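You operate a simulated robot arm through the tools that you are given. There is no shell and no other tool. Be economical: measure what you need, move in short steps, check, and stop when the job is done.

You are at the controls of a simulated two-armed robot. One attempt, no reset.

JOB
Take the bench cloth from the top of the camera bench and lay it out flat on the top of the microscope bench.

The check looks at the end state, three seconds after you hand in, the way a careful person would. Anything else that was tipped, shoved, dropped, spilled or broken makes it a failure. Flat cloth is picked up by pressing the open fingertips on it (5 to 10 N) and closing them slowly along it; thin cloth reads only 2 to 8 mm in the jaws.

ROBOT AND FRAMES
Two 7-joint arms with two-finger parallel grippers on one trunk, on a base that drives. Base frame: it is fixed to the floor where the robot stands at the start and does not move with it; the origin is under the middle of the robot, x ahead of it, y to its left, z up. Readings come in mm, rad, newtons and seconds.
The left shoulder is at the start at [70, 134, 1176], the right one opposite. Places, roughly: top of the microscope bench [500, -2500, 900]. Payload 1.57 kg a hand.
Tool frame (each hand has its own): the origin (TCP) lies between the finger pads and is the grasp point; the fingertips stand 30 mm ahead of it; z points along the fingers, y is the line along which they close. The gripper opens to 80 mm. The fingers are 17 mm wide and 12 mm thick; the gripper's body (40 by 82 mm) begins 80 mm behind the TCP.
Orientation is that of the tool frame in the base frame, as [roll, pitch, yaw] about the fixed x, y, z axes, in that order (R = Rz(yaw) Ry(pitch) Rx(roll)). With the fingers straight down and closing along the base's y, the tool's x points along the base's -x, its y along +y and its z along -z.

CONTROLS
- The arms move only by the tool step_arm. It takes "left_moves", "right_moves" or both (then of equal length, played together; a hand with none holds still); each is a list of rows, each an object (a shift or turn left out is 0, a gripper value left out holds the last) with "rotation": the turn, a rotation vector about the base's x, y, z in rad, a list of three; "travel": the shift along the base's x, y, z in mm, a list of three; "hand": the finger opening in mm, from 0 to 80. In form: [{"rotation": [wx, wy, wz], "travel": [dx, dy, dz], "hand": hand}, ...]. A call has 1 to 20 rows; each row shifts and turns the commanded pose from where the row before left it. Rows are played at 5 a second. More than 50 mm and 0.15 rad between two rows, or a gripper value outside its range, and nothing of the call is played. A pose out of reach is approached as far as the arm can. The call stops where the force on the tool passes 40 N (or 10 N more than at its start, if that is more) or the arm is blocked; 0.2 s more then pass. The fingers move at their own pace (about 153 mm/s each) and stop on an object; they squeeze with about 36 N. The grip force told is the motor's: it shows also when the fingers shut on nothing. Time passes only in rows, and 0.2 s behind the last, so rows that do not move let the fingers close. The reply holds the time, the measured pose of the TCP, the force on the tool along the base axes, the opening and the grip force, in the units named above and with some noise, and new pictures: "show" is both (left out), scene, wrist or none (wrist: the cameras of the hands that moved).
- Cameras (640 x 400 px; columns grow to the right, rows downward): "scene" is now at [142.1, 4.1, 1397.2]; the picture's right is [0.07, -1.00, 0.00], its down [-0.73, -0.05, -0.68] and it looks along [0.68, 0.05, -0.73] (base axes); focal length 249 px, centre (320, 200). "left" rides on the left gripper at [72, 7, -122] in its tool frame; the picture's right is [-0.09, 1.00, 0.00], its down [-0.84, -0.08, -0.54] and it looks along [-0.54, -0.05, 0.84] (tool axes); focal length 238 px, centre (320, 200). "right" rides on the right gripper at [72, -7, -122] in its tool frame; the picture's right is [0.09, 1.00, 0.00], its down [-0.84, 0.08, -0.54] and it looks along [-0.54, 0.05, 0.84] (tool axes); focal length 238 px, centre (320, 200). There is no depth. A picture from a camera that has moved, and an enlarged one, comes with that camera's place and axes in the base frame and with its lens. The place of the scene camera against the robot may be out by one fixed shift of up to 25 mm in any direction.
- lift_body(by): slides the trunk up (or, below 0, down) by that many mm; the arms and the scene camera ride with it, the base frame stays. It gives what a move gives, with no picture.
- roll_base(legs): drives the robot by 1 to 6 legs, each [ahead, left, turn to the left] in mm, mm and rad, along the robot's own axes; the way and the turn of a leg run together, so that a leg with both is an arc; at most 1500 mm and 3.142 rad a leg. The arms and the cameras ride along, it lands a little off, and it stops where it bumps. It gives what a move gives, and a new picture of the scene camera.
- head_to(pan, tilt): turns the head with the scene camera to pan (to the left, within 1.501 rad either way) and tilt (down, from -0.506 to 1.204), counted from straight ahead of the robot. It gives what a move gives, and a new picture of the scene camera.
- close_up(camera, box): a new picture of the part [left, top, right, bottom] of that camera's present view, enlarged. The clock stands still meanwhile.
- sign_off(): hands the job in; it is judged then, once.

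Work in short steps. Places have to be worked out from the pictures, the camera data and where the tool is seen: move nearer, look again, correct. Check each grasp and each placing, and mend what went wrong. You have 120 turns and 170 pictures in all, those below and enlarged ones among them. Open the grippers and draw the arms clear of the work before you hand the job in, unless the task says otherwise; then end with one line.

The tools are called after ">>>" by a JSON object that holds its "api" and its "payload". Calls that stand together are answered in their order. step_arm: Moves the arms, as the interface text tells. Its arguments: {"type":"object","properties":{"left_moves":{"type":"array","items":{"type":"object","properties":{"rotation":{"type":"array","items":{"type":"number"}},"travel":{"type":"array","items":{"type":"number"}},"hand":{"type":"number"}}}},"right_moves":{"type":"array","items":{"type":"object","properties":{"rotation":{"type":"array","items":{"type":"number"}},"travel":{"type":"array","items":{"type":"number"}},"hand":{"type":"number"}}}},"show":{"type":"string","enum":["both","scene","wrist","none"]}},"required":[]} The other tools are called the same way: lift_body (by) slides the trunk up or down; roll_base (legs) drives the base; head_to (pan, tilt) turns the head that bears the scene camera; close_up (camera, box) takes an enlarged picture of a part of a camera's view; sign_off () hands the job in.

At the start:

```text
clock: 0.0
left_eef_pos: [475.7, 257.6, 1132.6]
left_orientation: [3.141, 0.0, -3.141]
left_wrist_force: [-0.5, 0.3, -0.1]
left_finger_gap: 79.9
left_grip_force: 0.1
right_eef_pos: [416.4, -145.2, 1130.0]
right_orientation: [-3.141, 0.0, -3.141]
right_wrist_force: [0.0, 0.2, 0.2]
right_finger_gap: 79.9
right_grip_force: 0.2
trunk travel left (down, up): [-750.0, 190.0]
robot x, y, heading: [-0.2, 1.7, -0.002]
head pan, tilt: [0.066, 0.819]
```

scene: 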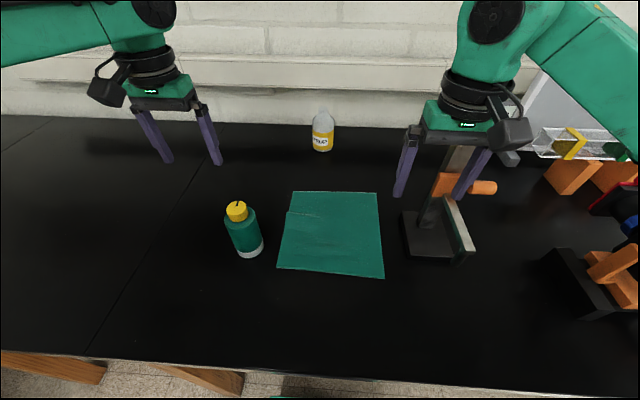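
right: 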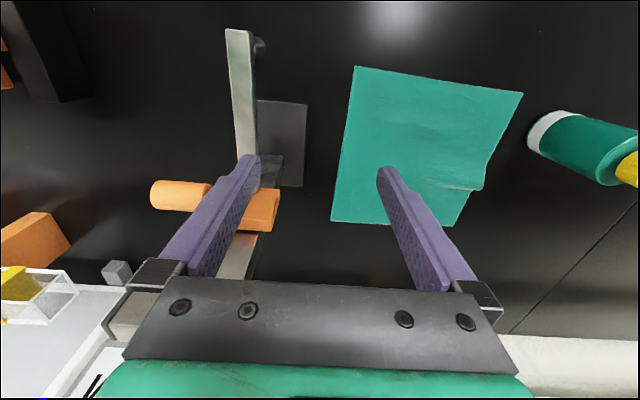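
left: 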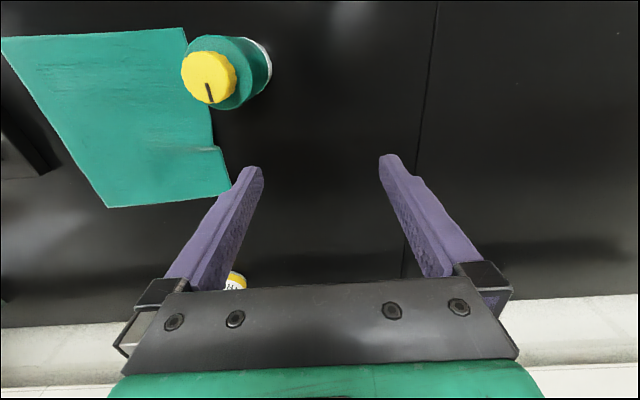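

The cloth appears to span roughly x 405–665, y -125–125. I'll enlarge the views to see the cloth's state and the obstacles around it.

>>> {"api": "close_up", "payload": {"camera": "scene", "box": [210, 140, 510, 330]}}

>>> {"api": "head_to", "payload": {"pan": -1.4, "tilt": 0.4}}

```text
2.11 times, centred on (360, 235) of scene
camera zoom: at [142.1, 4.1, 1397.2], right [0.07, -1.0, 0.0], down [-0.73, -0.05, -0.68], along [0.68, 0.05, -0.73], focal length 524 px, centre (236, 126)
```

zoom: 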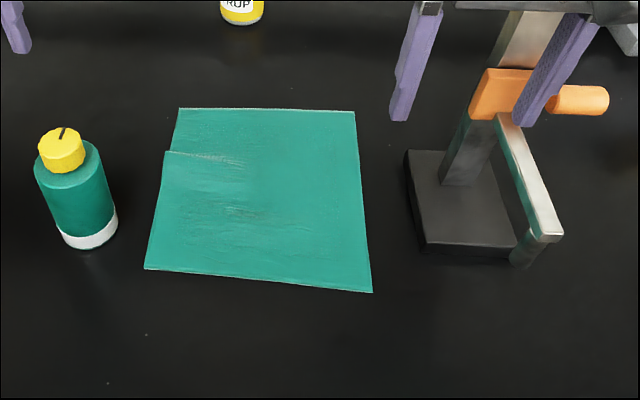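

```text
clock: 1.6
left_eef_pos: [474.2, 258.1, 1131.5]
left_orientation: [3.14, 0.0, -3.141]
left_wrist_force: [-0.7, -0.3, -0.1]
left_finger_gap: 80.0
left_grip_force: 0.0
right_eef_pos: [416.1, -145.4, 1131.0]
right_orientation: [3.141, 0.0, 3.14]
right_wrist_force: [-0.4, 0.3, 0.1]
right_finger_gap: 80.1
right_grip_force: 0.1
trunk travel left (down, up): [-750.0, 190.0]
robot x, y, heading: [3.0, -1.4, -0.001]
head pan, tilt: [-1.4, 0.4]
camera scene: at [78.3, -92.5, 1433.8], right [-0.99, -0.17, 0.0], down [-0.07, 0.38, -0.92], along [0.16, -0.91, -0.39], focal length 249 px, centre (320, 200)
```

scene: 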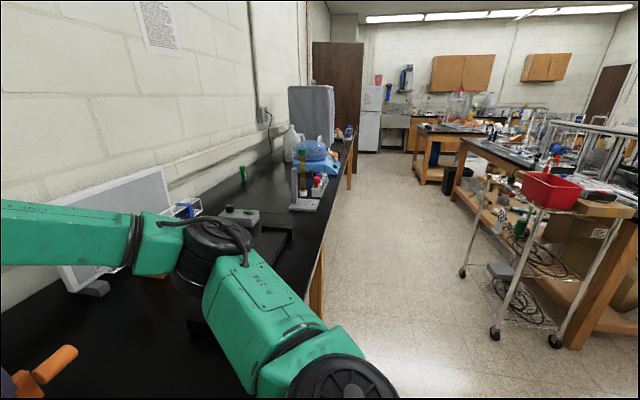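

Triangulating the cloth corners from both wrist cameras and the scene camera puts the surface nearer z≈920. The near edge is then at x≈365, running from y≈-106 to 113. I'll bring both hands over the near corners, lifting the left one first to clear the bottle.

>>> {"api": "step_arm", "payload": {"left_moves": [{"travel": [0, 0, 40], "hand": 30}, {"travel": [-20, -35, 20]}, {"travel": [-25, -42, 0]}, {"travel": [-25, -48, 0]}, {"travel": [-24, -48, 0]}, {"travel": [0, 0, 0]}], "right_moves": [{"travel": [0, 0, 0], "hand": 30}, {"travel": [-12, 22, 0]}, {"travel": [-12, 22, 0]}, {"travel": [-12, 23, 0]}, {"travel": [0, 0, 0]}, {"travel": [0, 0, 0]}], "show": "wrist"}}

>>> {"api": "head_to", "payload": {"pan": 0, "tilt": 0.9}}

```text
refused: row 4 steps farther than a row can; nothing moved
```

```text
clock: 3.1
left_eef_pos: [474.9, 256.9, 1131.0]
left_orientation: [-3.141, 0.001, -3.14]
left_wrist_force: [-0.4, -0.7, -0.3]
left_finger_gap: 80.1
left_grip_force: 0.0
right_eef_pos: [416.1, -145.1, 1129.3]
right_orientation: [3.141, 0.0, 3.141]
right_wrist_force: [0.3, 0.1, -1.0]
right_finger_gap: 80.1
right_grip_force: 0.1
trunk travel left (down, up): [-750.0, 190.0]
robot x, y, heading: [3.4, 2.3, 0.003]
head pan, tilt: [0.0, 0.901]
camera scene: at [138.0, -1.3, 1390.8], right [0.0, -1.0, 0.0], down [-0.78, 0.0, -0.62], along [0.62, 0.0, -0.78], focal length 249 px, centre (320, 200)
```

scene: 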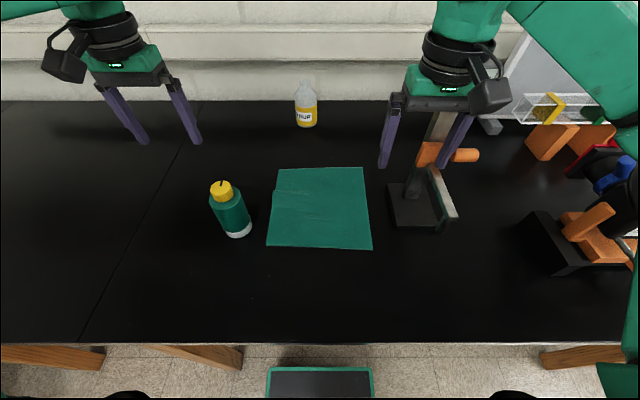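

A row was too long, so I'm sending the same approach again in smaller steps.

>>> {"api": "step_arm", "payload": {"left_moves": [{"travel": [0, 0, 40], "hand": 30}, {"travel": [-18, -35, 20]}, {"travel": [-19, -35, 0]}, {"travel": [-19, -35, 0]}, {"travel": [-19, -35, 0]}, {"travel": [-19, -32, 0]}, {"travel": [0, 0, 0]}], "right_moves": [{"travel": [0, 0, 0], "hand": 30}, {"travel": [-12, 22, 0]}, {"travel": [-12, 22, 0]}, {"travel": [-12, 23, 0]}, {"travel": [0, 0, 0]}, {"travel": [0, 0, 0]}, {"travel": [0, 0, 0]}], "show": "both"}}

```text
clock: 4.7
left_eef_pos: [377.1, 84.1, 1189.8]
left_orientation: [3.141, -0.001, -3.139]
left_wrist_force: [-0.8, -0.2, 0.3]
left_finger_gap: 30.3
left_grip_force: 0.0
right_eef_pos: [380.1, -76.2, 1130.8]
right_orientation: [-3.141, 0.0, 3.141]
right_wrist_force: [-0.3, -0.7, -1.2]
right_finger_gap: 30.0
right_grip_force: 0.0
trunk travel left (down, up): [-750.0, 190.0]
robot x, y, heading: [2.5, 2.0, 0.0]
head pan, tilt: [0.0, 0.901]
camera scene: at [137.9, -0.5, 1390.8], right [0.0, -1.0, 0.0], down [-0.78, 0.0, -0.62], along [0.62, 0.0, -0.78], focal length 249 px, centre (320, 200)
camera right: at [307.2, -83.1, 1253.2], right [-0.09, 1.0, 0.0], down [0.84, 0.08, 0.54], along [0.54, 0.05, -0.84], focal length 238 px, centre (320, 200)
camera left: at [307.1, 90.5, 1310.8], right [0.09, 1.0, 0.0], down [0.84, -0.08, 0.54], along [0.54, -0.05, -0.84], focal length 238 px, centre (320, 200)
```

scene: 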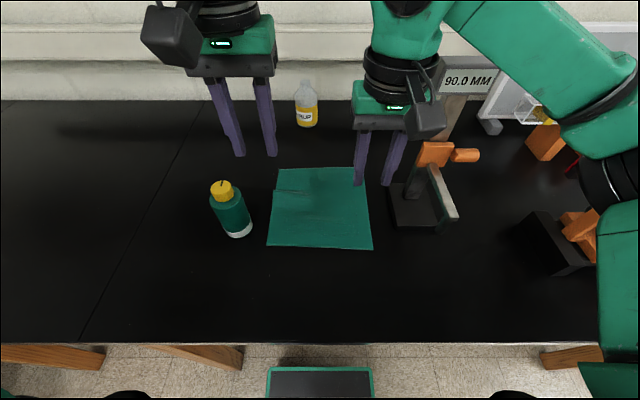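
right: 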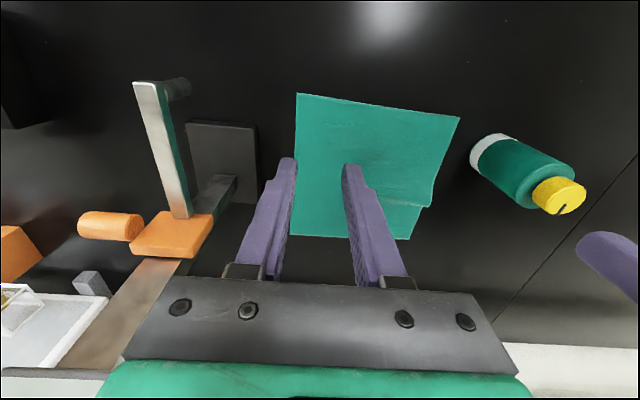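
left: 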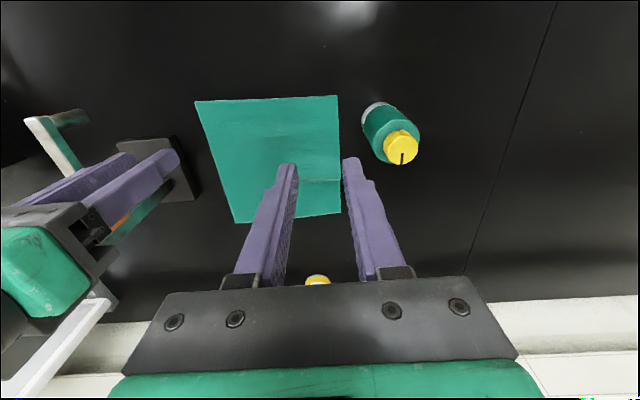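

Triangulating again gives a surface z≈920 with near corners at (360,-109) and (370,111), so both hands are over the corners. I'll lower them to just above the surface.

>>> {"api": "step_arm", "payload": {"left_moves": [{"travel": [0, 0, -45]}, {"travel": [2, 0, -45]}, {"travel": [0, 0, -45]}, {"travel": [0, 0, -45]}, {"travel": [0, 0, -40]}, {"travel": [0, 0, 0]}], "right_moves": [{"travel": [0, 0, -35]}, {"travel": [0, 0, -35]}, {"travel": [0, 0, -35]}, {"travel": [0, 0, -35]}, {"travel": [0, 0, -20]}, {"travel": [0, 0, 0]}], "show": "both"}}

```text
clock: 6.1
left_eef_pos: [380.9, 84.9, 972.5]
left_orientation: [3.141, 0.002, -3.141]
left_wrist_force: [-0.5, 0.0, -0.1]
left_finger_gap: 29.8
left_grip_force: 0.1
right_eef_pos: [379.2, -78.9, 971.3]
right_orientation: [-3.142, 0.0, -3.14]
right_wrist_force: [0.8, 0.2, -0.6]
right_finger_gap: 30.0
right_grip_force: 0.1
trunk travel left (down, up): [-750.0, 190.0]
robot x, y, heading: [2.1, -0.9, 0.003]
head pan, tilt: [0.0, 0.901]
camera scene: at [137.3, -1.3, 1390.9], right [0.0, -1.0, 0.0], down [-0.78, 0.0, -0.62], along [0.62, 0.0, -0.78], focal length 249 px, centre (320, 200)
camera right: at [306.7, -85.6, 1094.6], right [-0.09, 1.0, 0.0], down [0.84, 0.08, 0.54], along [0.54, 0.05, -0.84], focal length 238 px, centre (320, 200)
camera left: at [309.9, 91.9, 1094.3], right [0.09, 1.0, 0.0], down [0.84, -0.08, 0.54], along [0.54, -0.05, -0.84], focal length 238 px, centre (320, 200)
```

scene: 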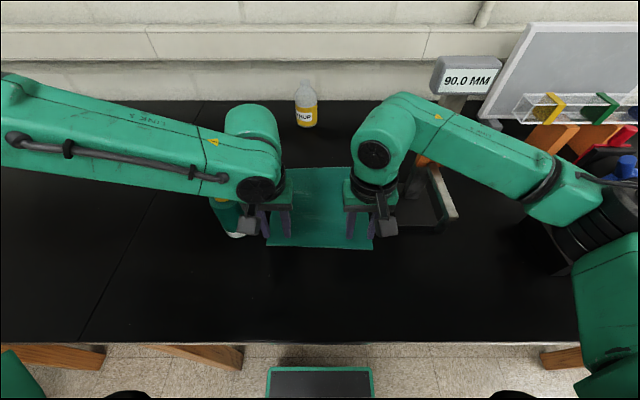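
right: 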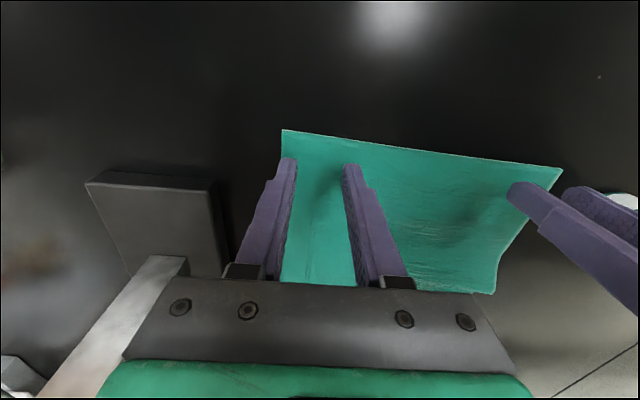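
left: 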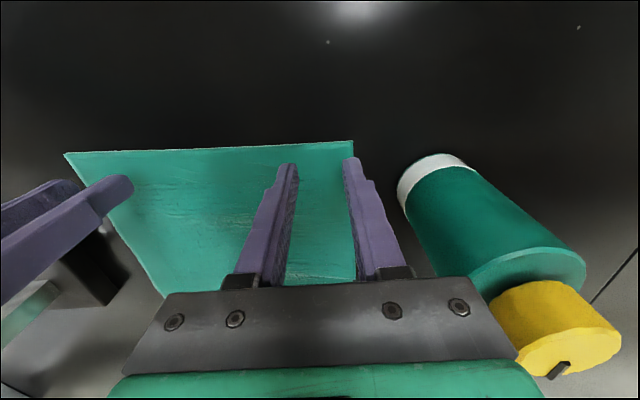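

No contact yet, and the bottle stays clear of the left gripper. I'll lower slowly, watching the force.

>>> {"api": "step_arm", "payload": {"left_moves": [{"travel": [0, 0, -5]}, {"travel": [0, 0, -5]}, {"travel": [0, 0, -4]}, {"travel": [0, 0, -2]}], "right_moves": [{"travel": [0, 0, -5]}, {"travel": [0, 0, -5]}, {"travel": [0, 0, -4]}, {"travel": [0, 0, -2]}], "show": "none"}}

```text
clock: 7.1
left_eef_pos: [382.3, 85.9, 956.9]
left_orientation: [-3.14, 0.0, -3.141]
left_wrist_force: [0.3, -0.5, 0.1]
left_finger_gap: 30.2
left_grip_force: 0.1
right_eef_pos: [379.2, -77.4, 954.3]
right_orientation: [-3.141, 0.001, 3.14]
right_wrist_force: [-0.9, -0.5, 2.9]
right_finger_gap: 29.9
right_grip_force: 0.0
trunk travel left (down, up): [-750.0, 190.0]
robot x, y, heading: [1.7, 0.7, 0.0]
head pan, tilt: [0.0, 0.901]
```

The right hand has just touched at about 3 N, which confirms the surface is near 924. I'll bring the left down 3 mm and the right 1 mm.

>>> {"api": "step_arm", "payload": {"left_moves": [{"travel": [0, 0, -1.5]}, {"travel": [0, 0, -1]}, {"travel": [0, 0, 0]}], "right_moves": [{"travel": [0, 0, -0.5]}, {"travel": [0, 0, 0]}, {"travel": [0, 0, 0]}], "show": "none"}}

```text
clock: 7.9
left_eef_pos: [381.6, 84.9, 953.7]
left_orientation: [-3.141, 0.002, 3.14]
left_wrist_force: [1.5, -1.1, 4.6]
left_finger_gap: 30.1
left_grip_force: 0.1
right_eef_pos: [379.2, -77.6, 953.2]
right_orientation: [3.14, 0.001, 3.141]
right_wrist_force: [1.3, -0.3, 5.1]
right_finger_gap: 29.7
right_grip_force: 0.0
trunk travel left (down, up): [-750.0, 190.0]
robot x, y, heading: [1.1, 3.8, -0.002]
head pan, tilt: [0.0, 0.901]
```

Both hands press at about 5 N. I'll add a touch more and close slowly, letting the hands drift slightly toward each other to give slack.

>>> {"api": "step_arm", "payload": {"left_moves": [{"travel": [0, 0, -0.6]}, {"hand": 27}, {"hand": 24}, {"hand": 21, "travel": [0, -1, 0]}, {"hand": 18}, {"hand": 15, "travel": [0, -1, 0]}, {"hand": 12}, {"hand": 9, "travel": [0, -1, 0]}, {"hand": 6}, {"hand": 3}, {"hand": 0}, {"hand": 0}, {"hand": 0}], "right_moves": [{"travel": [0, 0, -0.5]}, {"hand": 27}, {"hand": 24}, {"hand": 21, "travel": [0, 1, 0]}, {"hand": 18}, {"hand": 15, "travel": [0, 1, 0]}, {"hand": 12}, {"hand": 9, "travel": [0, 1, 0]}, {"hand": 6}, {"hand": 3}, {"hand": 0}, {"hand": 0}, {"hand": 0}], "show": "wrist"}}

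```text
clock: 10.7
left_eef_pos: [379.8, 82.1, 953.4]
left_orientation: [3.141, 0.0, -3.141]
left_wrist_force: [1.2, -1.7, 9.3]
left_finger_gap: 0.2
left_grip_force: 20.7
right_eef_pos: [378.6, -74.6, 954.1]
right_orientation: [-3.141, 0.002, -3.141]
right_wrist_force: [0.9, 0.6, 5.5]
right_finger_gap: 0.1
right_grip_force: 21.6
trunk travel left (down, up): [-750.0, 190.0]
robot x, y, heading: [-3.6, -1.0, 0.005]
head pan, tilt: [0.0, 0.901]
camera right: at [306.0, -81.4, 1077.0], right [-0.09, 1.0, 0.0], down [0.84, 0.08, 0.54], along [0.54, 0.05, -0.84], focal length 238 px, centre (320, 200)
camera left: at [309.0, 88.9, 1074.6], right [0.09, 1.0, 0.0], down [0.84, -0.08, 0.54], along [0.54, -0.05, -0.84], focal length 238 px, centre (320, 200)
```

right: 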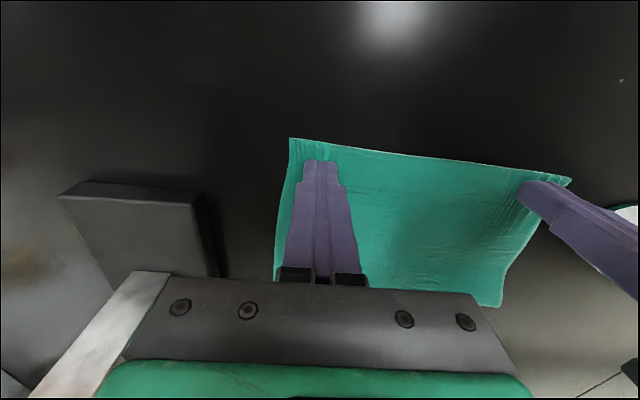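
left: 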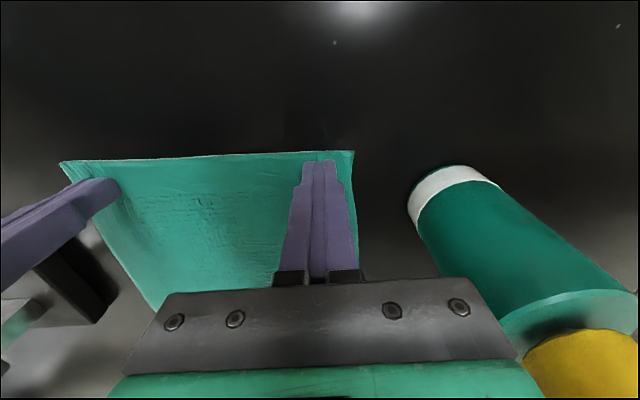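

The gaps read 0.1, so the fingers slid over the cloth. I'll reopen, press a bit harder (about 8–9 N) and close more slowly.

>>> {"api": "step_arm", "payload": {"left_moves": [{"travel": [0, 0, 6]}, {"hand": 32}, {"travel": [0, 0, 0]}, {"travel": [0, 0, -5]}, {"travel": [0, 0, -1]}, {"travel": [0, 0, -0.5]}, {"travel": [0, 0, 0]}], "right_moves": [{"travel": [0, 0, 6]}, {"hand": 32}, {"travel": [0, 0, 0]}, {"travel": [0, 0, -5]}, {"travel": [0, 0, -1]}, {"travel": [0, 0, -0.8]}, {"travel": [0, 0, 0]}], "show": "none"}}

```text
clock: 12.3
left_eef_pos: [382.4, 82.0, 952.7]
left_orientation: [-3.141, 0.004, 3.141]
left_wrist_force: [3.3, 1.1, 11.0]
left_finger_gap: 32.0
left_grip_force: 0.0
right_eef_pos: [379.5, -74.3, 953.9]
right_orientation: [3.139, 0.005, -3.14]
right_wrist_force: [2.7, -1.2, 11.5]
right_finger_gap: 32.0
right_grip_force: 0.0
trunk travel left (down, up): [-750.0, 190.0]
robot x, y, heading: [2.6, -0.4, -0.003]
head pan, tilt: [0.0, 0.901]
```

Both read about 11 N, a little high. I'll ease off by 0.5 mm and close slowly.

>>> {"api": "step_arm", "payload": {"left_moves": [{"travel": [0, 0, 0.4]}, {"hand": 30}, {"hand": 28}, {"hand": 26}, {"hand": 24}, {"hand": 22}, {"hand": 20}, {"hand": 18}, {"hand": 16}, {"hand": 14}, {"hand": 12}, {"hand": 10}, {"hand": 8}, {"hand": 6}, {"hand": 4}, {"hand": 2}, {"hand": 0}, {"hand": 0}, {"hand": 0}], "right_moves": [{"travel": [0, 0, 0.4]}, {"hand": 30}, {"hand": 28}, {"hand": 26}, {"hand": 24}, {"hand": 22}, {"hand": 20}, {"hand": 18}, {"hand": 16}, {"hand": 14}, {"hand": 12}, {"hand": 10}, {"hand": 8}, {"hand": 6}, {"hand": 4}, {"hand": 2}, {"hand": 0}, {"hand": 0}, {"hand": 0}], "show": "wrist"}}

```text
clock: 16.3
left_eef_pos: [380.0, 82.1, 952.7]
left_orientation: [-3.141, 0.004, -3.14]
left_wrist_force: [-0.7, -0.7, 13.1]
left_finger_gap: 10.3
left_grip_force: 28.7
right_eef_pos: [377.3, -73.5, 954.4]
right_orientation: [3.14, 0.002, 3.139]
right_wrist_force: [0.2, -0.3, 7.2]
right_finger_gap: 0.0
right_grip_force: 21.2
trunk travel left (down, up): [-750.0, 190.0]
robot x, y, heading: [-2.2, -5.8, -0.003]
head pan, tilt: [0.0, 0.901]
camera right: at [305.3, -82.0, 1076.9], right [-0.09, 1.0, 0.0], down [0.83, 0.08, 0.54], along [0.54, 0.05, -0.84], focal length 238 px, centre (320, 200)
camera left: at [308.9, 88.6, 1074.3], right [0.09, 1.0, 0.0], down [0.84, -0.08, 0.54], along [0.54, -0.05, -0.84], focal length 238 px, centre (320, 200)
```

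right: 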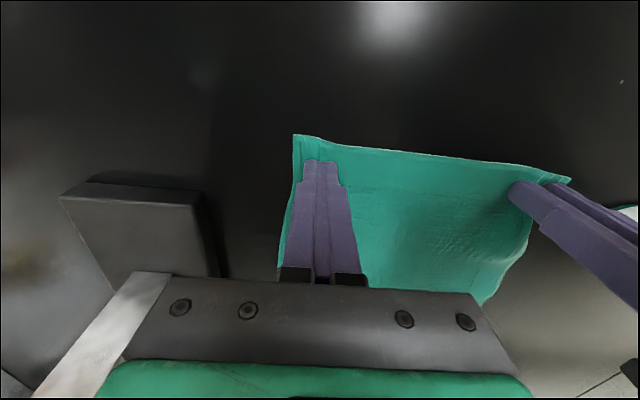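
left: 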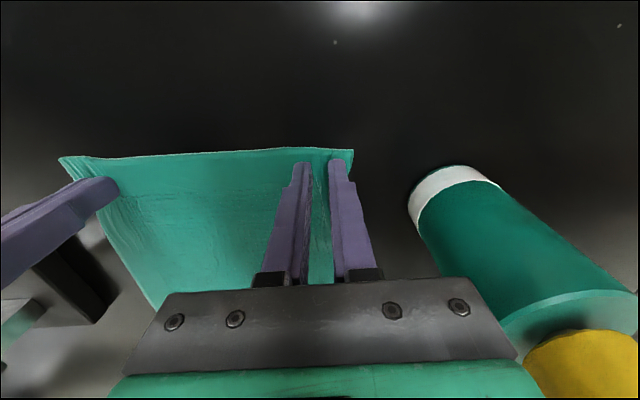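

The left hand holds a fold (10 mm), but the right slipped again. I'll redo the right one slightly more inward with a firmer press.

>>> {"api": "step_arm", "payload": {"right_moves": [{"travel": [0, 0, 6]}, {"hand": 30, "travel": [2, 7, 0]}, {"travel": [0, 0, 0]}, {"travel": [0, 0, -5]}, {"travel": [0, 0, -1]}, {"travel": [0, 0, -0.6]}, {"travel": [0, 0, 0]}], "show": "wrist"}}

```text
clock: 17.9
left_eef_pos: [380.2, 81.7, 953.7]
left_orientation: [3.141, 0.004, 3.141]
left_wrist_force: [0.7, -2.3, 11.2]
left_finger_gap: 10.2
left_grip_force: 28.7
right_eef_pos: [380.2, -68.8, 952.9]
right_orientation: [3.141, 0.002, 3.141]
right_wrist_force: [-1.0, 0.5, 13.4]
right_finger_gap: 30.1
right_grip_force: 0.1
trunk travel left (down, up): [-750.0, 190.0]
robot x, y, heading: [5.0, -1.4, 0.003]
head pan, tilt: [0.0, 0.901]
camera right: at [307.0, -76.0, 1076.4], right [-0.09, 1.0, 0.0], down [0.83, 0.08, 0.55], along [0.54, 0.05, -0.84], focal length 238 px, centre (320, 200)
```

right: 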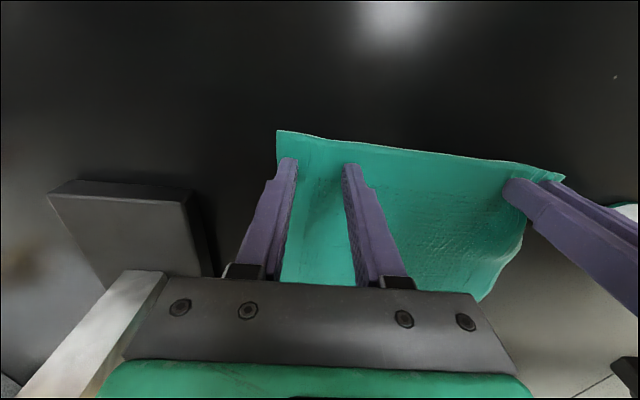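

The right hand presses at 13 N and sits well on the cloth. I'll ease off slightly and close slowly.

>>> {"api": "step_arm", "payload": {"right_moves": [{"travel": [0, 0, 0.3]}, {"hand": 28}, {"hand": 26}, {"hand": 24}, {"hand": 22}, {"hand": 20}, {"hand": 18}, {"hand": 16}, {"hand": 14}, {"hand": 12}, {"hand": 10}, {"hand": 8}, {"hand": 6}, {"hand": 4}, {"hand": 2}, {"hand": 0}, {"hand": 0}, {"hand": 0}], "show": "wrist"}}

```text
clock: 21.7
left_eef_pos: [380.8, 82.8, 953.6]
left_orientation: [3.142, 0.004, 3.14]
left_wrist_force: [1.8, -0.5, 11.5]
left_finger_gap: 10.0
left_grip_force: 28.3
right_eef_pos: [380.9, -68.5, 953.8]
right_orientation: [-3.141, 0.004, -3.141]
right_wrist_force: [-0.5, -1.8, 15.9]
right_finger_gap: 0.2
right_grip_force: 21.8
trunk travel left (down, up): [-750.0, 190.0]
robot x, y, heading: [-1.0, -0.9, -0.002]
head pan, tilt: [0.0, 0.901]
camera right: at [307.1, -75.8, 1076.4], right [-0.09, 1.0, 0.0], down [0.83, 0.08, 0.55], along [0.54, 0.05, -0.84], focal length 238 px, centre (320, 200)
```

right: 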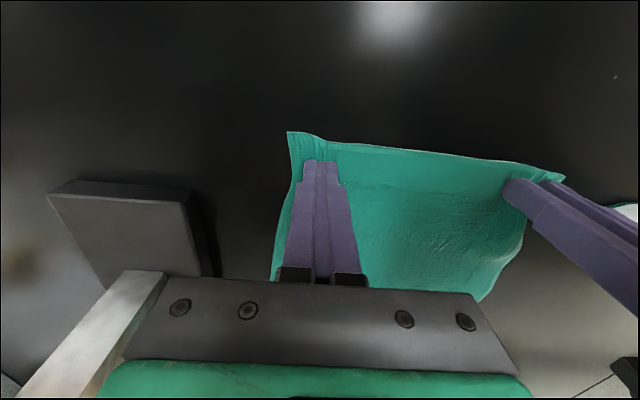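

The fold is forming (bulge at the near edge) but slips out at the last moment. I'll try a wider opening so a taller fold builds up.

>>> {"api": "step_arm", "payload": {"right_moves": [{"travel": [0, 0, 6]}, {"hand": 46, "travel": [0, 6, 0]}, {"travel": [0, 0, 0]}, {"travel": [0, 0, -5]}, {"travel": [0, 0, -1]}, {"travel": [0, 0, 0]}, {"hand": 43}, {"hand": 40}, {"hand": 37}, {"hand": 34}, {"hand": 31}, {"hand": 28}, {"hand": 25}, {"hand": 22}, {"hand": 19}, {"hand": 16}, {"hand": 13}, {"hand": 10}], "show": "wrist"}}

```text
clock: 25.5
left_eef_pos: [381.3, 82.2, 953.2]
left_orientation: [-3.141, 0.005, -3.141]
left_wrist_force: [1.0, -9.4, 12.6]
left_finger_gap: 11.1
left_grip_force: 28.8
right_eef_pos: [381.9, -61.9, 953.9]
right_orientation: [3.141, 0.002, -3.141]
right_wrist_force: [0.4, 6.6, 11.2]
right_finger_gap: 14.8
right_grip_force: 3.7
trunk travel left (down, up): [-750.0, 190.0]
robot x, y, heading: [2.9, -1.5, -0.002]
head pan, tilt: [0.0, 0.901]
camera right: at [307.7, -68.8, 1076.6], right [-0.09, 1.0, 0.0], down [0.83, 0.08, 0.54], along [0.54, 0.05, -0.84], focal length 238 px, centre (320, 200)
```

right: 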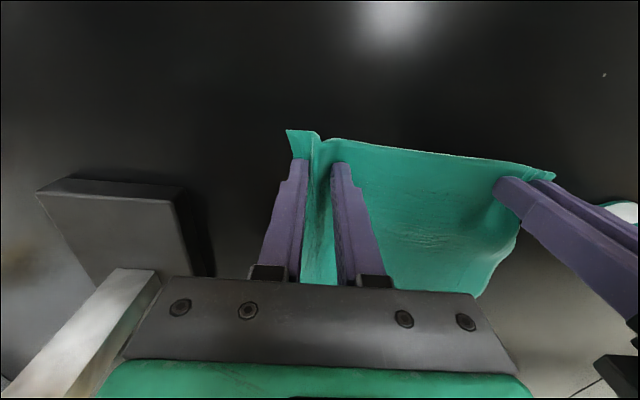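

A real fold is now between the right fingers at 14.8 mm, with force building. I'll close fully while easing the hand toward the left one to relieve tension.

>>> {"api": "step_arm", "payload": {"right_moves": [{"hand": 8, "travel": [0, 2, 0]}, {"hand": 6, "travel": [0, 1, 0]}, {"hand": 4}, {"hand": 2}, {"hand": 0}, {"hand": 0}, {"hand": 0}], "show": "wrist"}}

```text
clock: 27.1
left_eef_pos: [380.4, 82.9, 953.7]
left_orientation: [-3.141, 0.002, -3.141]
left_wrist_force: [-0.9, -14.5, 11.2]
left_finger_gap: 11.2
left_grip_force: 28.7
right_eef_pos: [380.6, -58.1, 953.9]
right_orientation: [3.14, 0.004, 3.141]
right_wrist_force: [0.3, 14.2, 10.9]
right_finger_gap: 5.2
right_grip_force: 25.2
trunk travel left (down, up): [-750.0, 190.0]
robot x, y, heading: [5.3, 1.8, 0.006]
head pan, tilt: [0.0, 0.901]
camera right: at [307.5, -65.7, 1076.5], right [-0.09, 1.0, 0.0], down [0.83, 0.08, 0.55], along [0.54, 0.05, -0.84], focal length 238 px, centre (320, 200)
```

right: 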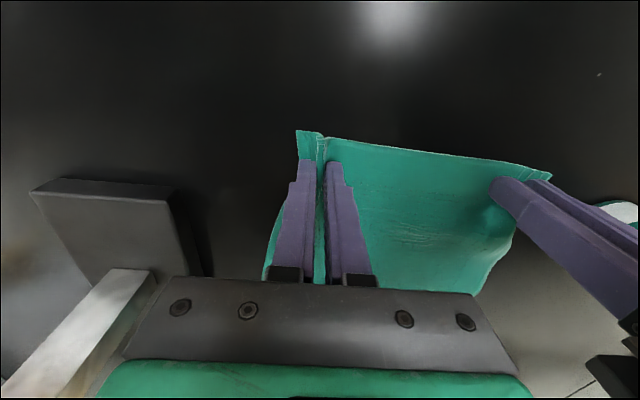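

The right hand holds a 5.2 mm fold and the left 11 mm, so both are gripped, with about 14 N of tension between them. I'll ease both hands inward and lift a little to check.

>>> {"api": "step_arm", "payload": {"left_moves": [{"travel": [0, -2, 2]}, {"travel": [0, -1, 8]}, {"travel": [0, 0, 15]}, {"travel": [0, 0, 20]}, {"travel": [0, 0, 20]}, {"travel": [0, 0, 0]}], "right_moves": [{"travel": [0, 2, 2]}, {"travel": [0, 1, 8]}, {"travel": [0, 0, 15]}, {"travel": [0, 0, 20]}, {"travel": [0, 0, 20]}, {"travel": [0, 0, 0]}], "show": "both"}}

```text
clock: 28.5
left_eef_pos: [380.9, 79.4, 1017.6]
left_orientation: [3.141, 0.001, 3.14]
left_wrist_force: [0.4, -2.2, 0.1]
left_finger_gap: 9.9
left_grip_force: 28.1
right_eef_pos: [380.9, -56.8, 1018.0]
right_orientation: [-3.141, 0.0, 3.141]
right_wrist_force: [-0.1, 2.6, 1.2]
right_finger_gap: 4.9
right_grip_force: 25.1
trunk travel left (down, up): [-750.0, 190.0]
robot x, y, heading: [0.5, -3.7, -0.003]
head pan, tilt: [0.0, 0.901]
camera scene: at [138.1, -1.2, 1390.8], right [0.0, -1.0, 0.0], down [-0.78, 0.0, -0.62], along [0.62, 0.0, -0.78], focal length 249 px, centre (320, 200)
camera right: at [309.0, -63.0, 1141.2], right [-0.09, 1.0, 0.0], down [0.84, 0.08, 0.54], along [0.54, 0.05, -0.84], focal length 238 px, centre (320, 200)
camera left: at [310.0, 85.6, 1138.5], right [0.09, 1.0, 0.0], down [0.84, -0.08, 0.54], along [0.54, -0.05, -0.84], focal length 238 px, centre (320, 200)
```

scene: 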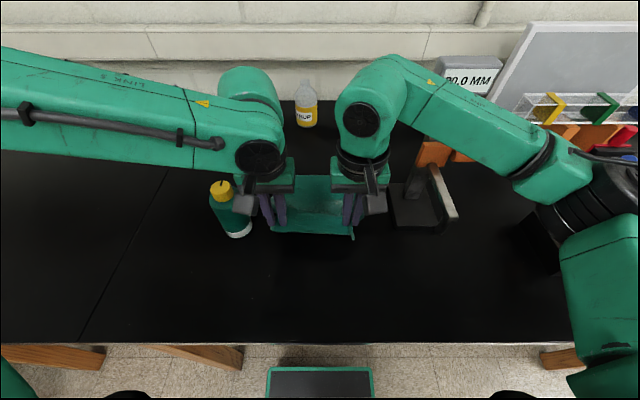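
right: 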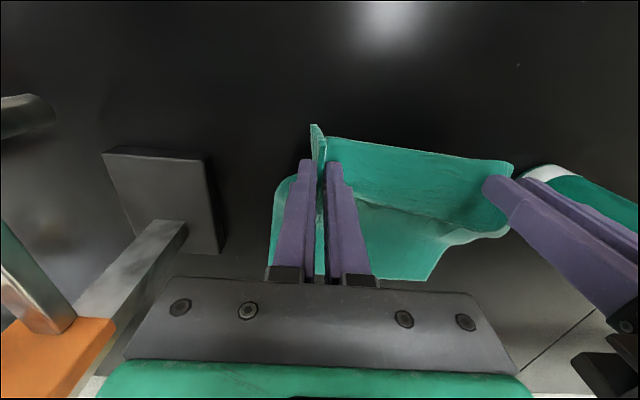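
left: 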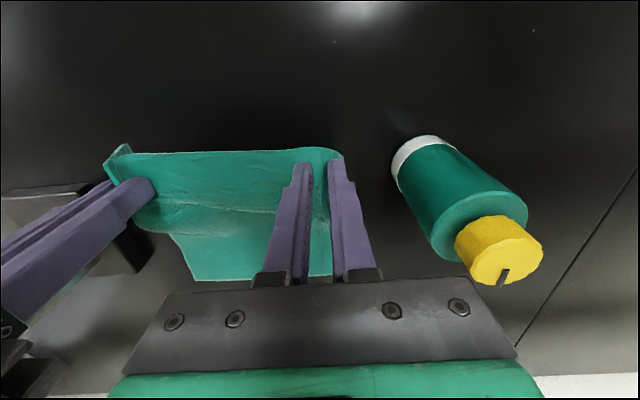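

Both corners are lifted and held. I'll raise the hands so the cloth hangs free.

>>> {"api": "step_arm", "payload": {"left_moves": [{"travel": [0, 0, 30]}, {"travel": [0, 0, 30]}, {"travel": [0, 0, 30]}, {"travel": [0, 0, 30]}, {"travel": [0, 0, 30]}, {"travel": [0, 0, 30]}, {"travel": [0, 0, 30]}, {"travel": [0, 0, 0]}], "right_moves": [{"travel": [0, 0, 30]}, {"travel": [0, 0, 30]}, {"travel": [0, 0, 30]}, {"travel": [0, 0, 30]}, {"travel": [0, 0, 30]}, {"travel": [0, 0, 30]}, {"travel": [0, 0, 30]}, {"travel": [0, 0, 0]}], "show": "both"}}

>>> {"api": "lift_body", "payload": {"by": 150}}

```text
clock: 30.3
left_eef_pos: [381.6, 79.8, 1227.7]
left_orientation: [3.14, 0.001, -3.14]
left_wrist_force: [0.6, -2.1, -0.5]
left_finger_gap: 9.7
left_grip_force: 28.4
right_eef_pos: [382.6, -55.8, 1227.0]
right_orientation: [-3.141, 0.001, 3.141]
right_wrist_force: [0.1, 2.2, -0.3]
right_finger_gap: 4.6
right_grip_force: 24.5
trunk travel left (down, up): [-750.0, 190.0]
robot x, y, heading: [-0.6, 0.6, -0.002]
head pan, tilt: [0.0, 0.901]
camera scene: at [138.3, -1.2, 1390.8], right [0.0, -1.0, 0.0], down [-0.78, 0.0, -0.62], along [0.62, 0.0, -0.78], focal length 249 px, centre (320, 200)
camera right: at [310.3, -62.3, 1350.8], right [-0.09, 1.0, 0.0], down [0.84, 0.08, 0.54], along [0.54, 0.05, -0.84], focal length 238 px, centre (320, 200)
camera left: at [310.3, 86.5, 1348.7], right [0.09, 1.0, 0.0], down [0.84, -0.08, 0.54], along [0.54, -0.05, -0.84], focal length 238 px, centre (320, 200)
```

scene: 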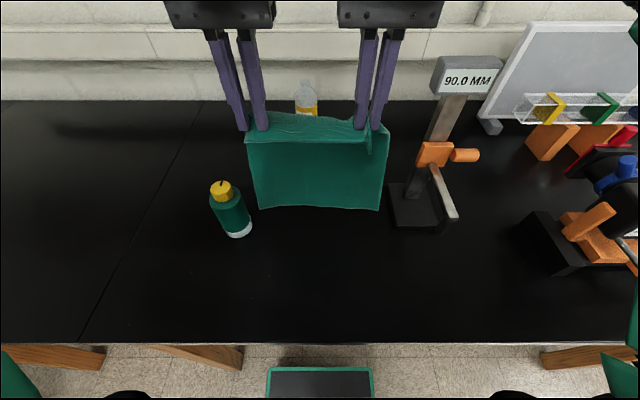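
right: 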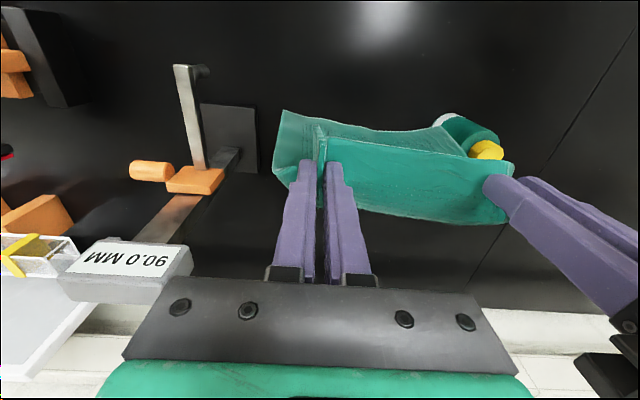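
left: 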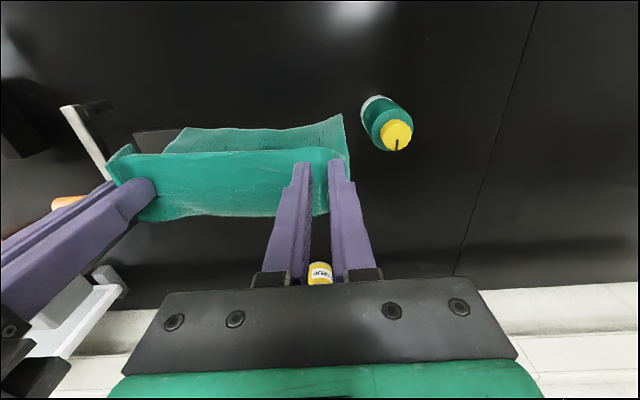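

```text
clock: 32.1
left_eef_pos: [380.8, 79.4, 1377.9]
left_orientation: [3.141, 0.001, -3.139]
left_wrist_force: [-0.2, -2.7, -0.9]
left_finger_gap: 9.9
left_grip_force: 28.7
right_eef_pos: [383.2, -55.8, 1377.1]
right_orientation: [-3.142, 0.0, -3.14]
right_wrist_force: [0.5, 1.5, 0.6]
right_finger_gap: 4.6
right_grip_force: 25.3
trunk travel left (down, up): [-900.0, 40.0]
robot x, y, heading: [-0.7, 1.1, 0.001]
head pan, tilt: [0.0, 0.901]
```

The cloth hangs free and spread between the hands, well above everything. I'll back off from the bench, slide right towards the microscope bench, and look.

>>> {"api": "roll_base", "payload": {"legs": [[-250, 0, 0], [0, -1300, 0]]}}

>>> {"api": "head_to", "payload": {"pan": -0.9, "tilt": 0.6}}

```text
clock: 40.0
left_eef_pos: [133.1, -1207.2, 1377.0]
left_orientation: [-3.139, 0.002, -3.141]
left_wrist_force: [-0.4, -1.5, 0.3]
left_finger_gap: 10.1
left_grip_force: 28.0
right_eef_pos: [134.4, -1341.0, 1377.1]
right_orientation: [3.14, 0.0, -3.141]
right_wrist_force: [0.5, 2.3, -0.4]
right_finger_gap: 4.5
right_grip_force: 24.7
trunk travel left (down, up): [-900.0, 40.0]
robot x, y, heading: [-248.5, -1287.8, -0.001]
head pan, tilt: [0.0, 0.901]
camera scene: at [-110.4, -1287.6, 1540.8], right [0.0, -1.0, 0.0], down [-0.78, 0.0, -0.62], along [0.62, 0.0, -0.78], focal length 249 px, centre (320, 200)
```

scene: 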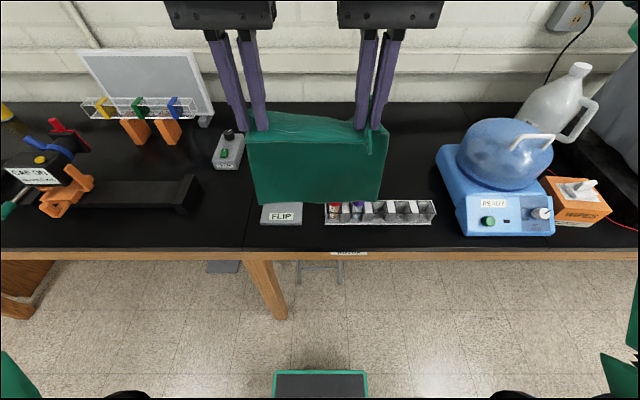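

```text
clock: 41.1
left_eef_pos: [133.1, -1206.7, 1377.0]
left_orientation: [3.142, 0.001, -3.139]
left_wrist_force: [-0.6, -2.1, -0.4]
left_finger_gap: 10.0
left_grip_force: 28.0
right_eef_pos: [134.2, -1342.5, 1377.4]
right_orientation: [3.141, 0.0, 3.14]
right_wrist_force: [0.7, 2.9, 0.1]
right_finger_gap: 4.7
right_grip_force: 25.1
trunk travel left (down, up): [-900.0, 40.0]
robot x, y, heading: [-247.5, -1284.1, 0.002]
head pan, tilt: [-0.901, 0.6]
camera scene: at [-130.9, -1357.6, 1565.6], right [-0.78, -0.62, 0.0], down [-0.35, 0.44, -0.82], along [0.51, -0.65, -0.57], focal length 249 px, centre (320, 200)
```

scene: 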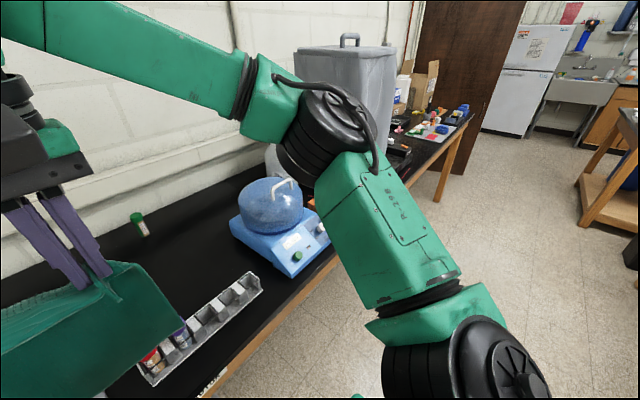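

The way along the aisle is clear, with a tall grey cabinet deeper on the bench. I'll continue 1000 mm to the right and look straight ahead.

>>> {"api": "roll_base", "payload": {"legs": [[0, -900, 0]]}}

>>> {"api": "head_to", "payload": {"pan": -0.45, "tilt": 0.75}}

```text
clock: 45.9
left_eef_pos: [128.4, -2115.3, 1376.8]
left_orientation: [-3.14, 0.001, 3.132]
left_wrist_force: [0.3, -1.4, -0.2]
left_finger_gap: 10.0
left_grip_force: 28.0
right_eef_pos: [128.9, -2249.8, 1377.3]
right_orientation: [3.141, -0.001, 3.13]
right_wrist_force: [0.4, 2.3, 0.6]
right_finger_gap: 4.6
right_grip_force: 25.0
trunk travel left (down, up): [-900.0, 40.0]
robot x, y, heading: [-252.8, -2190.4, -0.01]
head pan, tilt: [-0.901, 0.6]
camera scene: at [-137.0, -2261.8, 1565.7], right [-0.79, -0.61, 0.0], down [-0.35, 0.45, -0.83], along [0.5, -0.65, -0.56], focal length 249 px, centre (320, 200)
```

scene: 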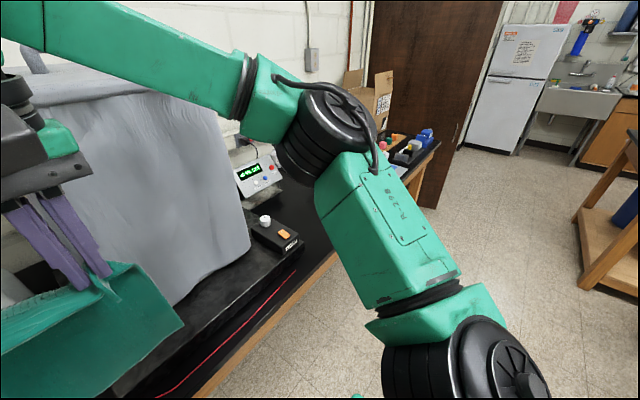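

```text
clock: 46.8
left_eef_pos: [128.3, -2118.4, 1377.9]
left_orientation: [-3.141, 0.0, 3.131]
left_wrist_force: [0.0, -1.9, 0.2]
left_finger_gap: 10.2
left_grip_force: 27.6
right_eef_pos: [128.6, -2252.1, 1377.7]
right_orientation: [3.141, 0.002, 3.13]
right_wrist_force: [0.9, 1.5, 0.1]
right_finger_gap: 4.5
right_grip_force: 24.9
trunk travel left (down, up): [-900.0, 40.0]
robot x, y, heading: [-253.9, -2196.7, -0.012]
head pan, tilt: [-0.45, 0.75]
camera scene: at [-117.0, -2230.9, 1552.7], right [-0.45, -0.89, 0.0], down [-0.61, 0.3, -0.73], along [0.65, -0.33, -0.68], focal length 249 px, centre (320, 200)
```

scene: 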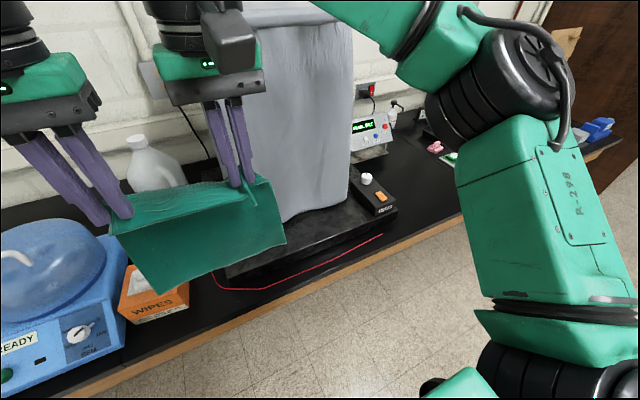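

A covered microscope on a slab stands here, and I need the free space around it. I'll drive further to see the rest of the bench top.

>>> {"api": "roll_base", "payload": {"legs": [[0, -550, 0.012]]}}

>>> {"api": "head_to", "payload": {"pan": -0.6, "tilt": 0.65}}

```text
clock: 50.0
left_eef_pos: [124.8, -2663.1, 1377.6]
left_orientation: [-3.14, 0.001, -3.138]
left_wrist_force: [-0.1, -1.5, 0.1]
left_finger_gap: 9.6
left_grip_force: 28.5
right_eef_pos: [125.9, -2796.3, 1377.9]
right_orientation: [3.14, 0.0, -3.137]
right_wrist_force: [-0.3, 1.9, -0.1]
right_finger_gap: 5.0
right_grip_force: 25.3
trunk travel left (down, up): [-900.0, 40.0]
robot x, y, heading: [-257.0, -2747.5, 0.005]
head pan, tilt: [-0.45, 0.75]
camera scene: at [-119.0, -2779.8, 1552.8], right [-0.43, -0.9, 0.0], down [-0.62, 0.29, -0.73], along [0.66, -0.32, -0.68], focal length 249 px, centre (320, 200)
```

scene: 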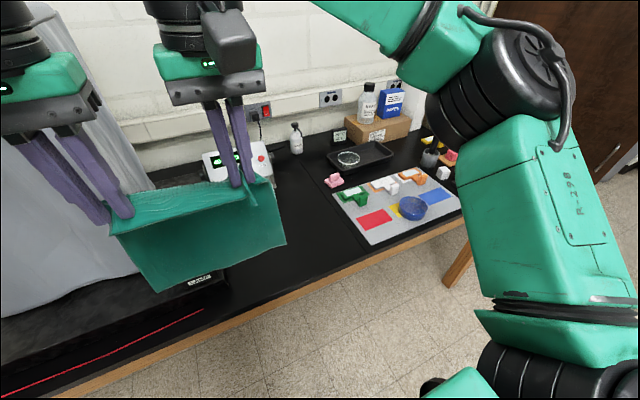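

```text
clock: 50.7
left_eef_pos: [126.2, -2664.3, 1377.1]
left_orientation: [-3.141, 0.0, -3.139]
left_wrist_force: [0.4, -1.6, -1.5]
left_finger_gap: 9.8
left_grip_force: 27.9
right_eef_pos: [126.8, -2799.4, 1376.2]
right_orientation: [3.141, 0.001, -3.137]
right_wrist_force: [1.2, 1.2, -2.1]
right_finger_gap: 4.5
right_grip_force: 25.4
trunk travel left (down, up): [-900.0, 40.0]
robot x, y, heading: [-259.8, -2744.6, 0.001]
head pan, tilt: [-0.6, 0.649]
camera scene: at [-122.0, -2794.6, 1561.3], right [-0.56, -0.83, 0.0], down [-0.5, 0.34, -0.8], along [0.66, -0.45, -0.6], focal length 249 px, centre (320, 200)
```

scene: 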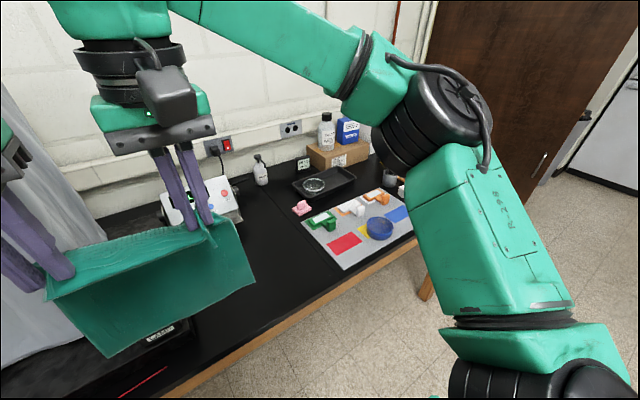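

There is free bench between the microscope slab and a seam at about y≈-2980, beyond which lies a different bench with a coloured board. I'll shift to centre on that gap and look down with head and wrist cameras.

>>> {"api": "roll_base", "payload": {"legs": [[0, -95, 0]]}}

>>> {"api": "head_to", "payload": {"pan": 0, "tilt": 0.8}}

>>> {"api": "step_arm", "payload": {"left_moves": [{"travel": [0, 0, 0]}], "right_moves": [{"travel": [0, 0, 0]}], "show": "wrist"}}

```text
clock: 51.8
left_eef_pos: [125.2, -2751.3, 1377.2]
left_orientation: [-3.134, 0.002, -3.136]
left_wrist_force: [-0.3, -2.1, 0.3]
left_finger_gap: 10.0
left_grip_force: 28.4
right_eef_pos: [126.5, -2886.9, 1378.0]
right_orientation: [-3.135, 0.002, -3.137]
right_wrist_force: [0.4, 2.0, 0.3]
right_finger_gap: 4.5
right_grip_force: 24.7
trunk travel left (down, up): [-900.0, 40.0]
robot x, y, heading: [-255.1, -2842.7, 0.008]
head pan, tilt: [-0.6, 0.649]
camera scene: at [-121.7, -2881.8, 1561.6], right [-0.56, -0.83, 0.01], down [-0.5, 0.33, -0.8], along [0.66, -0.45, -0.6], focal length 249 px, centre (320, 200)
```

scene: 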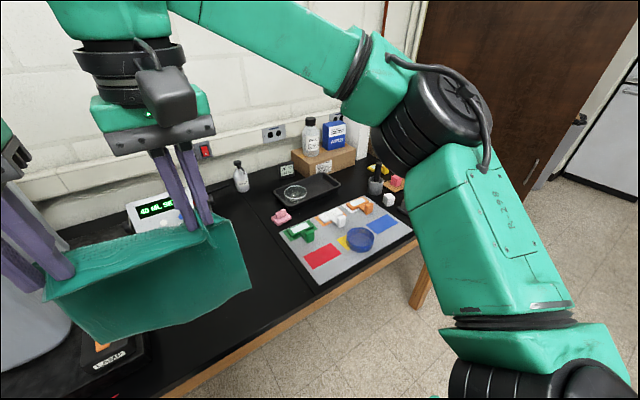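

```text
clock: 52.8
left_eef_pos: [125.2, -2762.7, 1377.6]
left_orientation: [-3.142, 0.0, -3.136]
left_wrist_force: [-0.3, -2.1, -0.5]
left_finger_gap: 9.8
left_grip_force: 28.0
right_eef_pos: [127.6, -2897.4, 1376.9]
right_orientation: [3.141, 0.002, -3.136]
right_wrist_force: [0.6, 1.5, -0.6]
right_finger_gap: 4.3
right_grip_force: 25.1
trunk travel left (down, up): [-900.0, 40.0]
robot x, y, heading: [-257.0, -2839.7, 0.004]
head pan, tilt: [0.0, 0.799]
camera scene: at [-112.8, -2845.0, 1548.7], right [0.0, -1.0, 0.0], down [-0.72, 0.0, -0.7], along [0.7, 0.0, -0.72], focal length 249 px, centre (320, 200)
```

scene: 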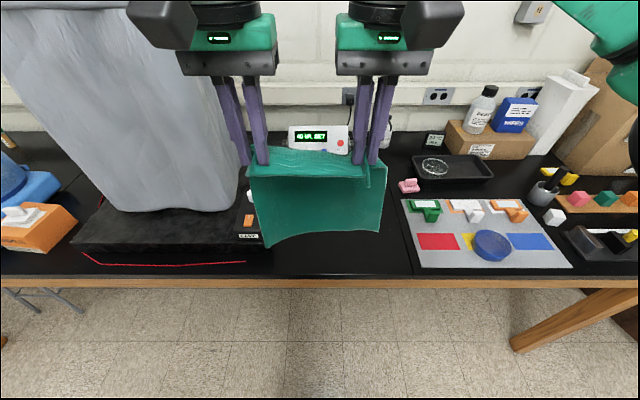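

```text
clock: 53.2
left_eef_pos: [125.5, -2760.1, 1377.2]
left_orientation: [-3.141, -0.001, -3.135]
left_wrist_force: [-0.3, -1.6, -0.5]
left_finger_gap: 9.8
left_grip_force: 28.0
right_eef_pos: [126.7, -2894.4, 1377.7]
right_orientation: [3.141, 0.002, -3.137]
right_wrist_force: [0.0, 1.5, 0.3]
right_finger_gap: 4.6
right_grip_force: 25.0
trunk travel left (down, up): [-900.0, 40.0]
robot x, y, heading: [-259.1, -2842.9, 0.005]
head pan, tilt: [0.0, 0.799]
camera right: at [54.2, -2902.0, 1500.4], right [-0.1, 1.0, 0.0], down [0.84, 0.08, 0.54], along [0.54, 0.05, -0.84], focal length 238 px, centre (320, 200)
camera left: at [53.8, -2753.4, 1498.5], right [0.09, 1.0, 0.0], down [0.84, -0.07, 0.54], along [0.54, -0.05, -0.84], focal length 238 px, centre (320, 200)
```

right: 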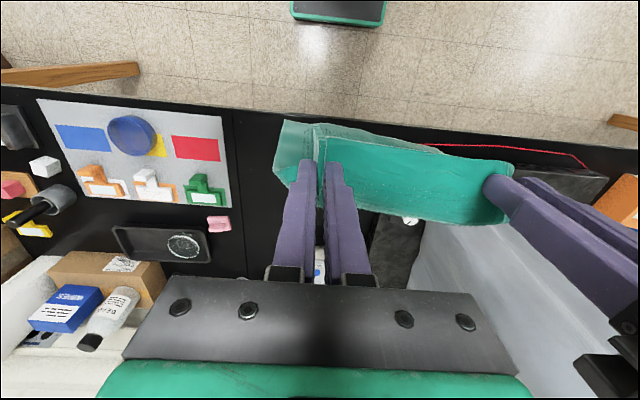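
left: 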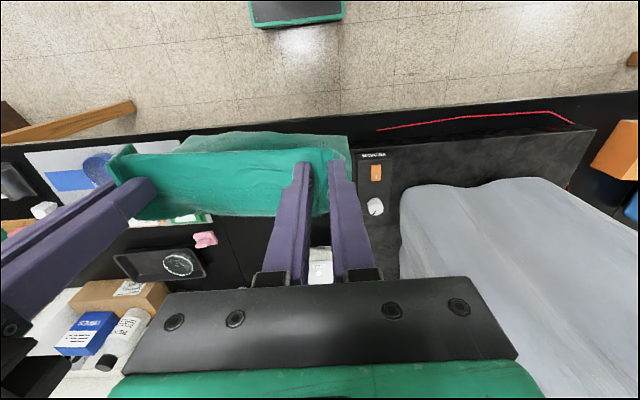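

The gap between the slab (y≈-2685) and the seam (y≈-3104) is clear, with x from about 200 to 600. The left elbow would swing into the covered microscope if I faced the bench squarely, so I'll stand further right and turned about 0.4 rad left. The cloth will go at roughly (420, -2905).

>>> {"api": "roll_base", "payload": {"legs": [[0, -250, 0], [0, 0, 0.395], [100, -91, 0]]}}

```text
clock: 57.2
left_eef_pos: [188.2, -2915.7, 1377.9]
left_orientation: [-3.138, 0.003, -2.739]
left_wrist_force: [0.5, -1.7, -0.2]
left_finger_gap: 10.2
left_grip_force: 28.5
right_eef_pos: [241.5, -3040.5, 1378.1]
right_orientation: [-3.138, 0.004, -2.736]
right_wrist_force: [-1.3, 2.2, -0.3]
right_finger_gap: 4.3
right_grip_force: 25.0
trunk travel left (down, up): [-900.0, 40.0]
robot x, y, heading: [-128.8, -3138.0, 0.401]
head pan, tilt: [0.0, 0.799]
camera scene: at [0.4, -3088.4, 1549.1], right [0.39, -0.92, 0.0], down [-0.66, -0.28, -0.7], along [0.64, 0.27, -0.72], focal length 249 px, centre (320, 200)
```

scene: 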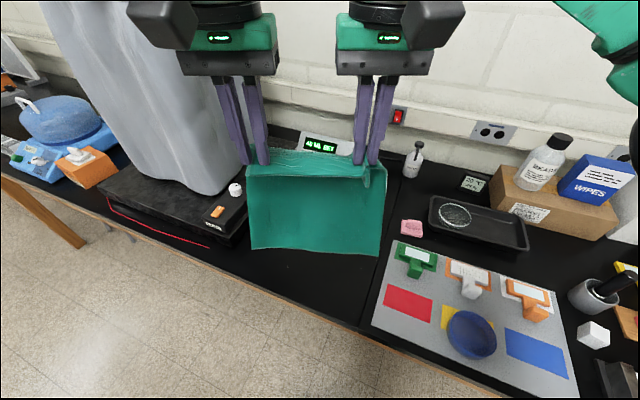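

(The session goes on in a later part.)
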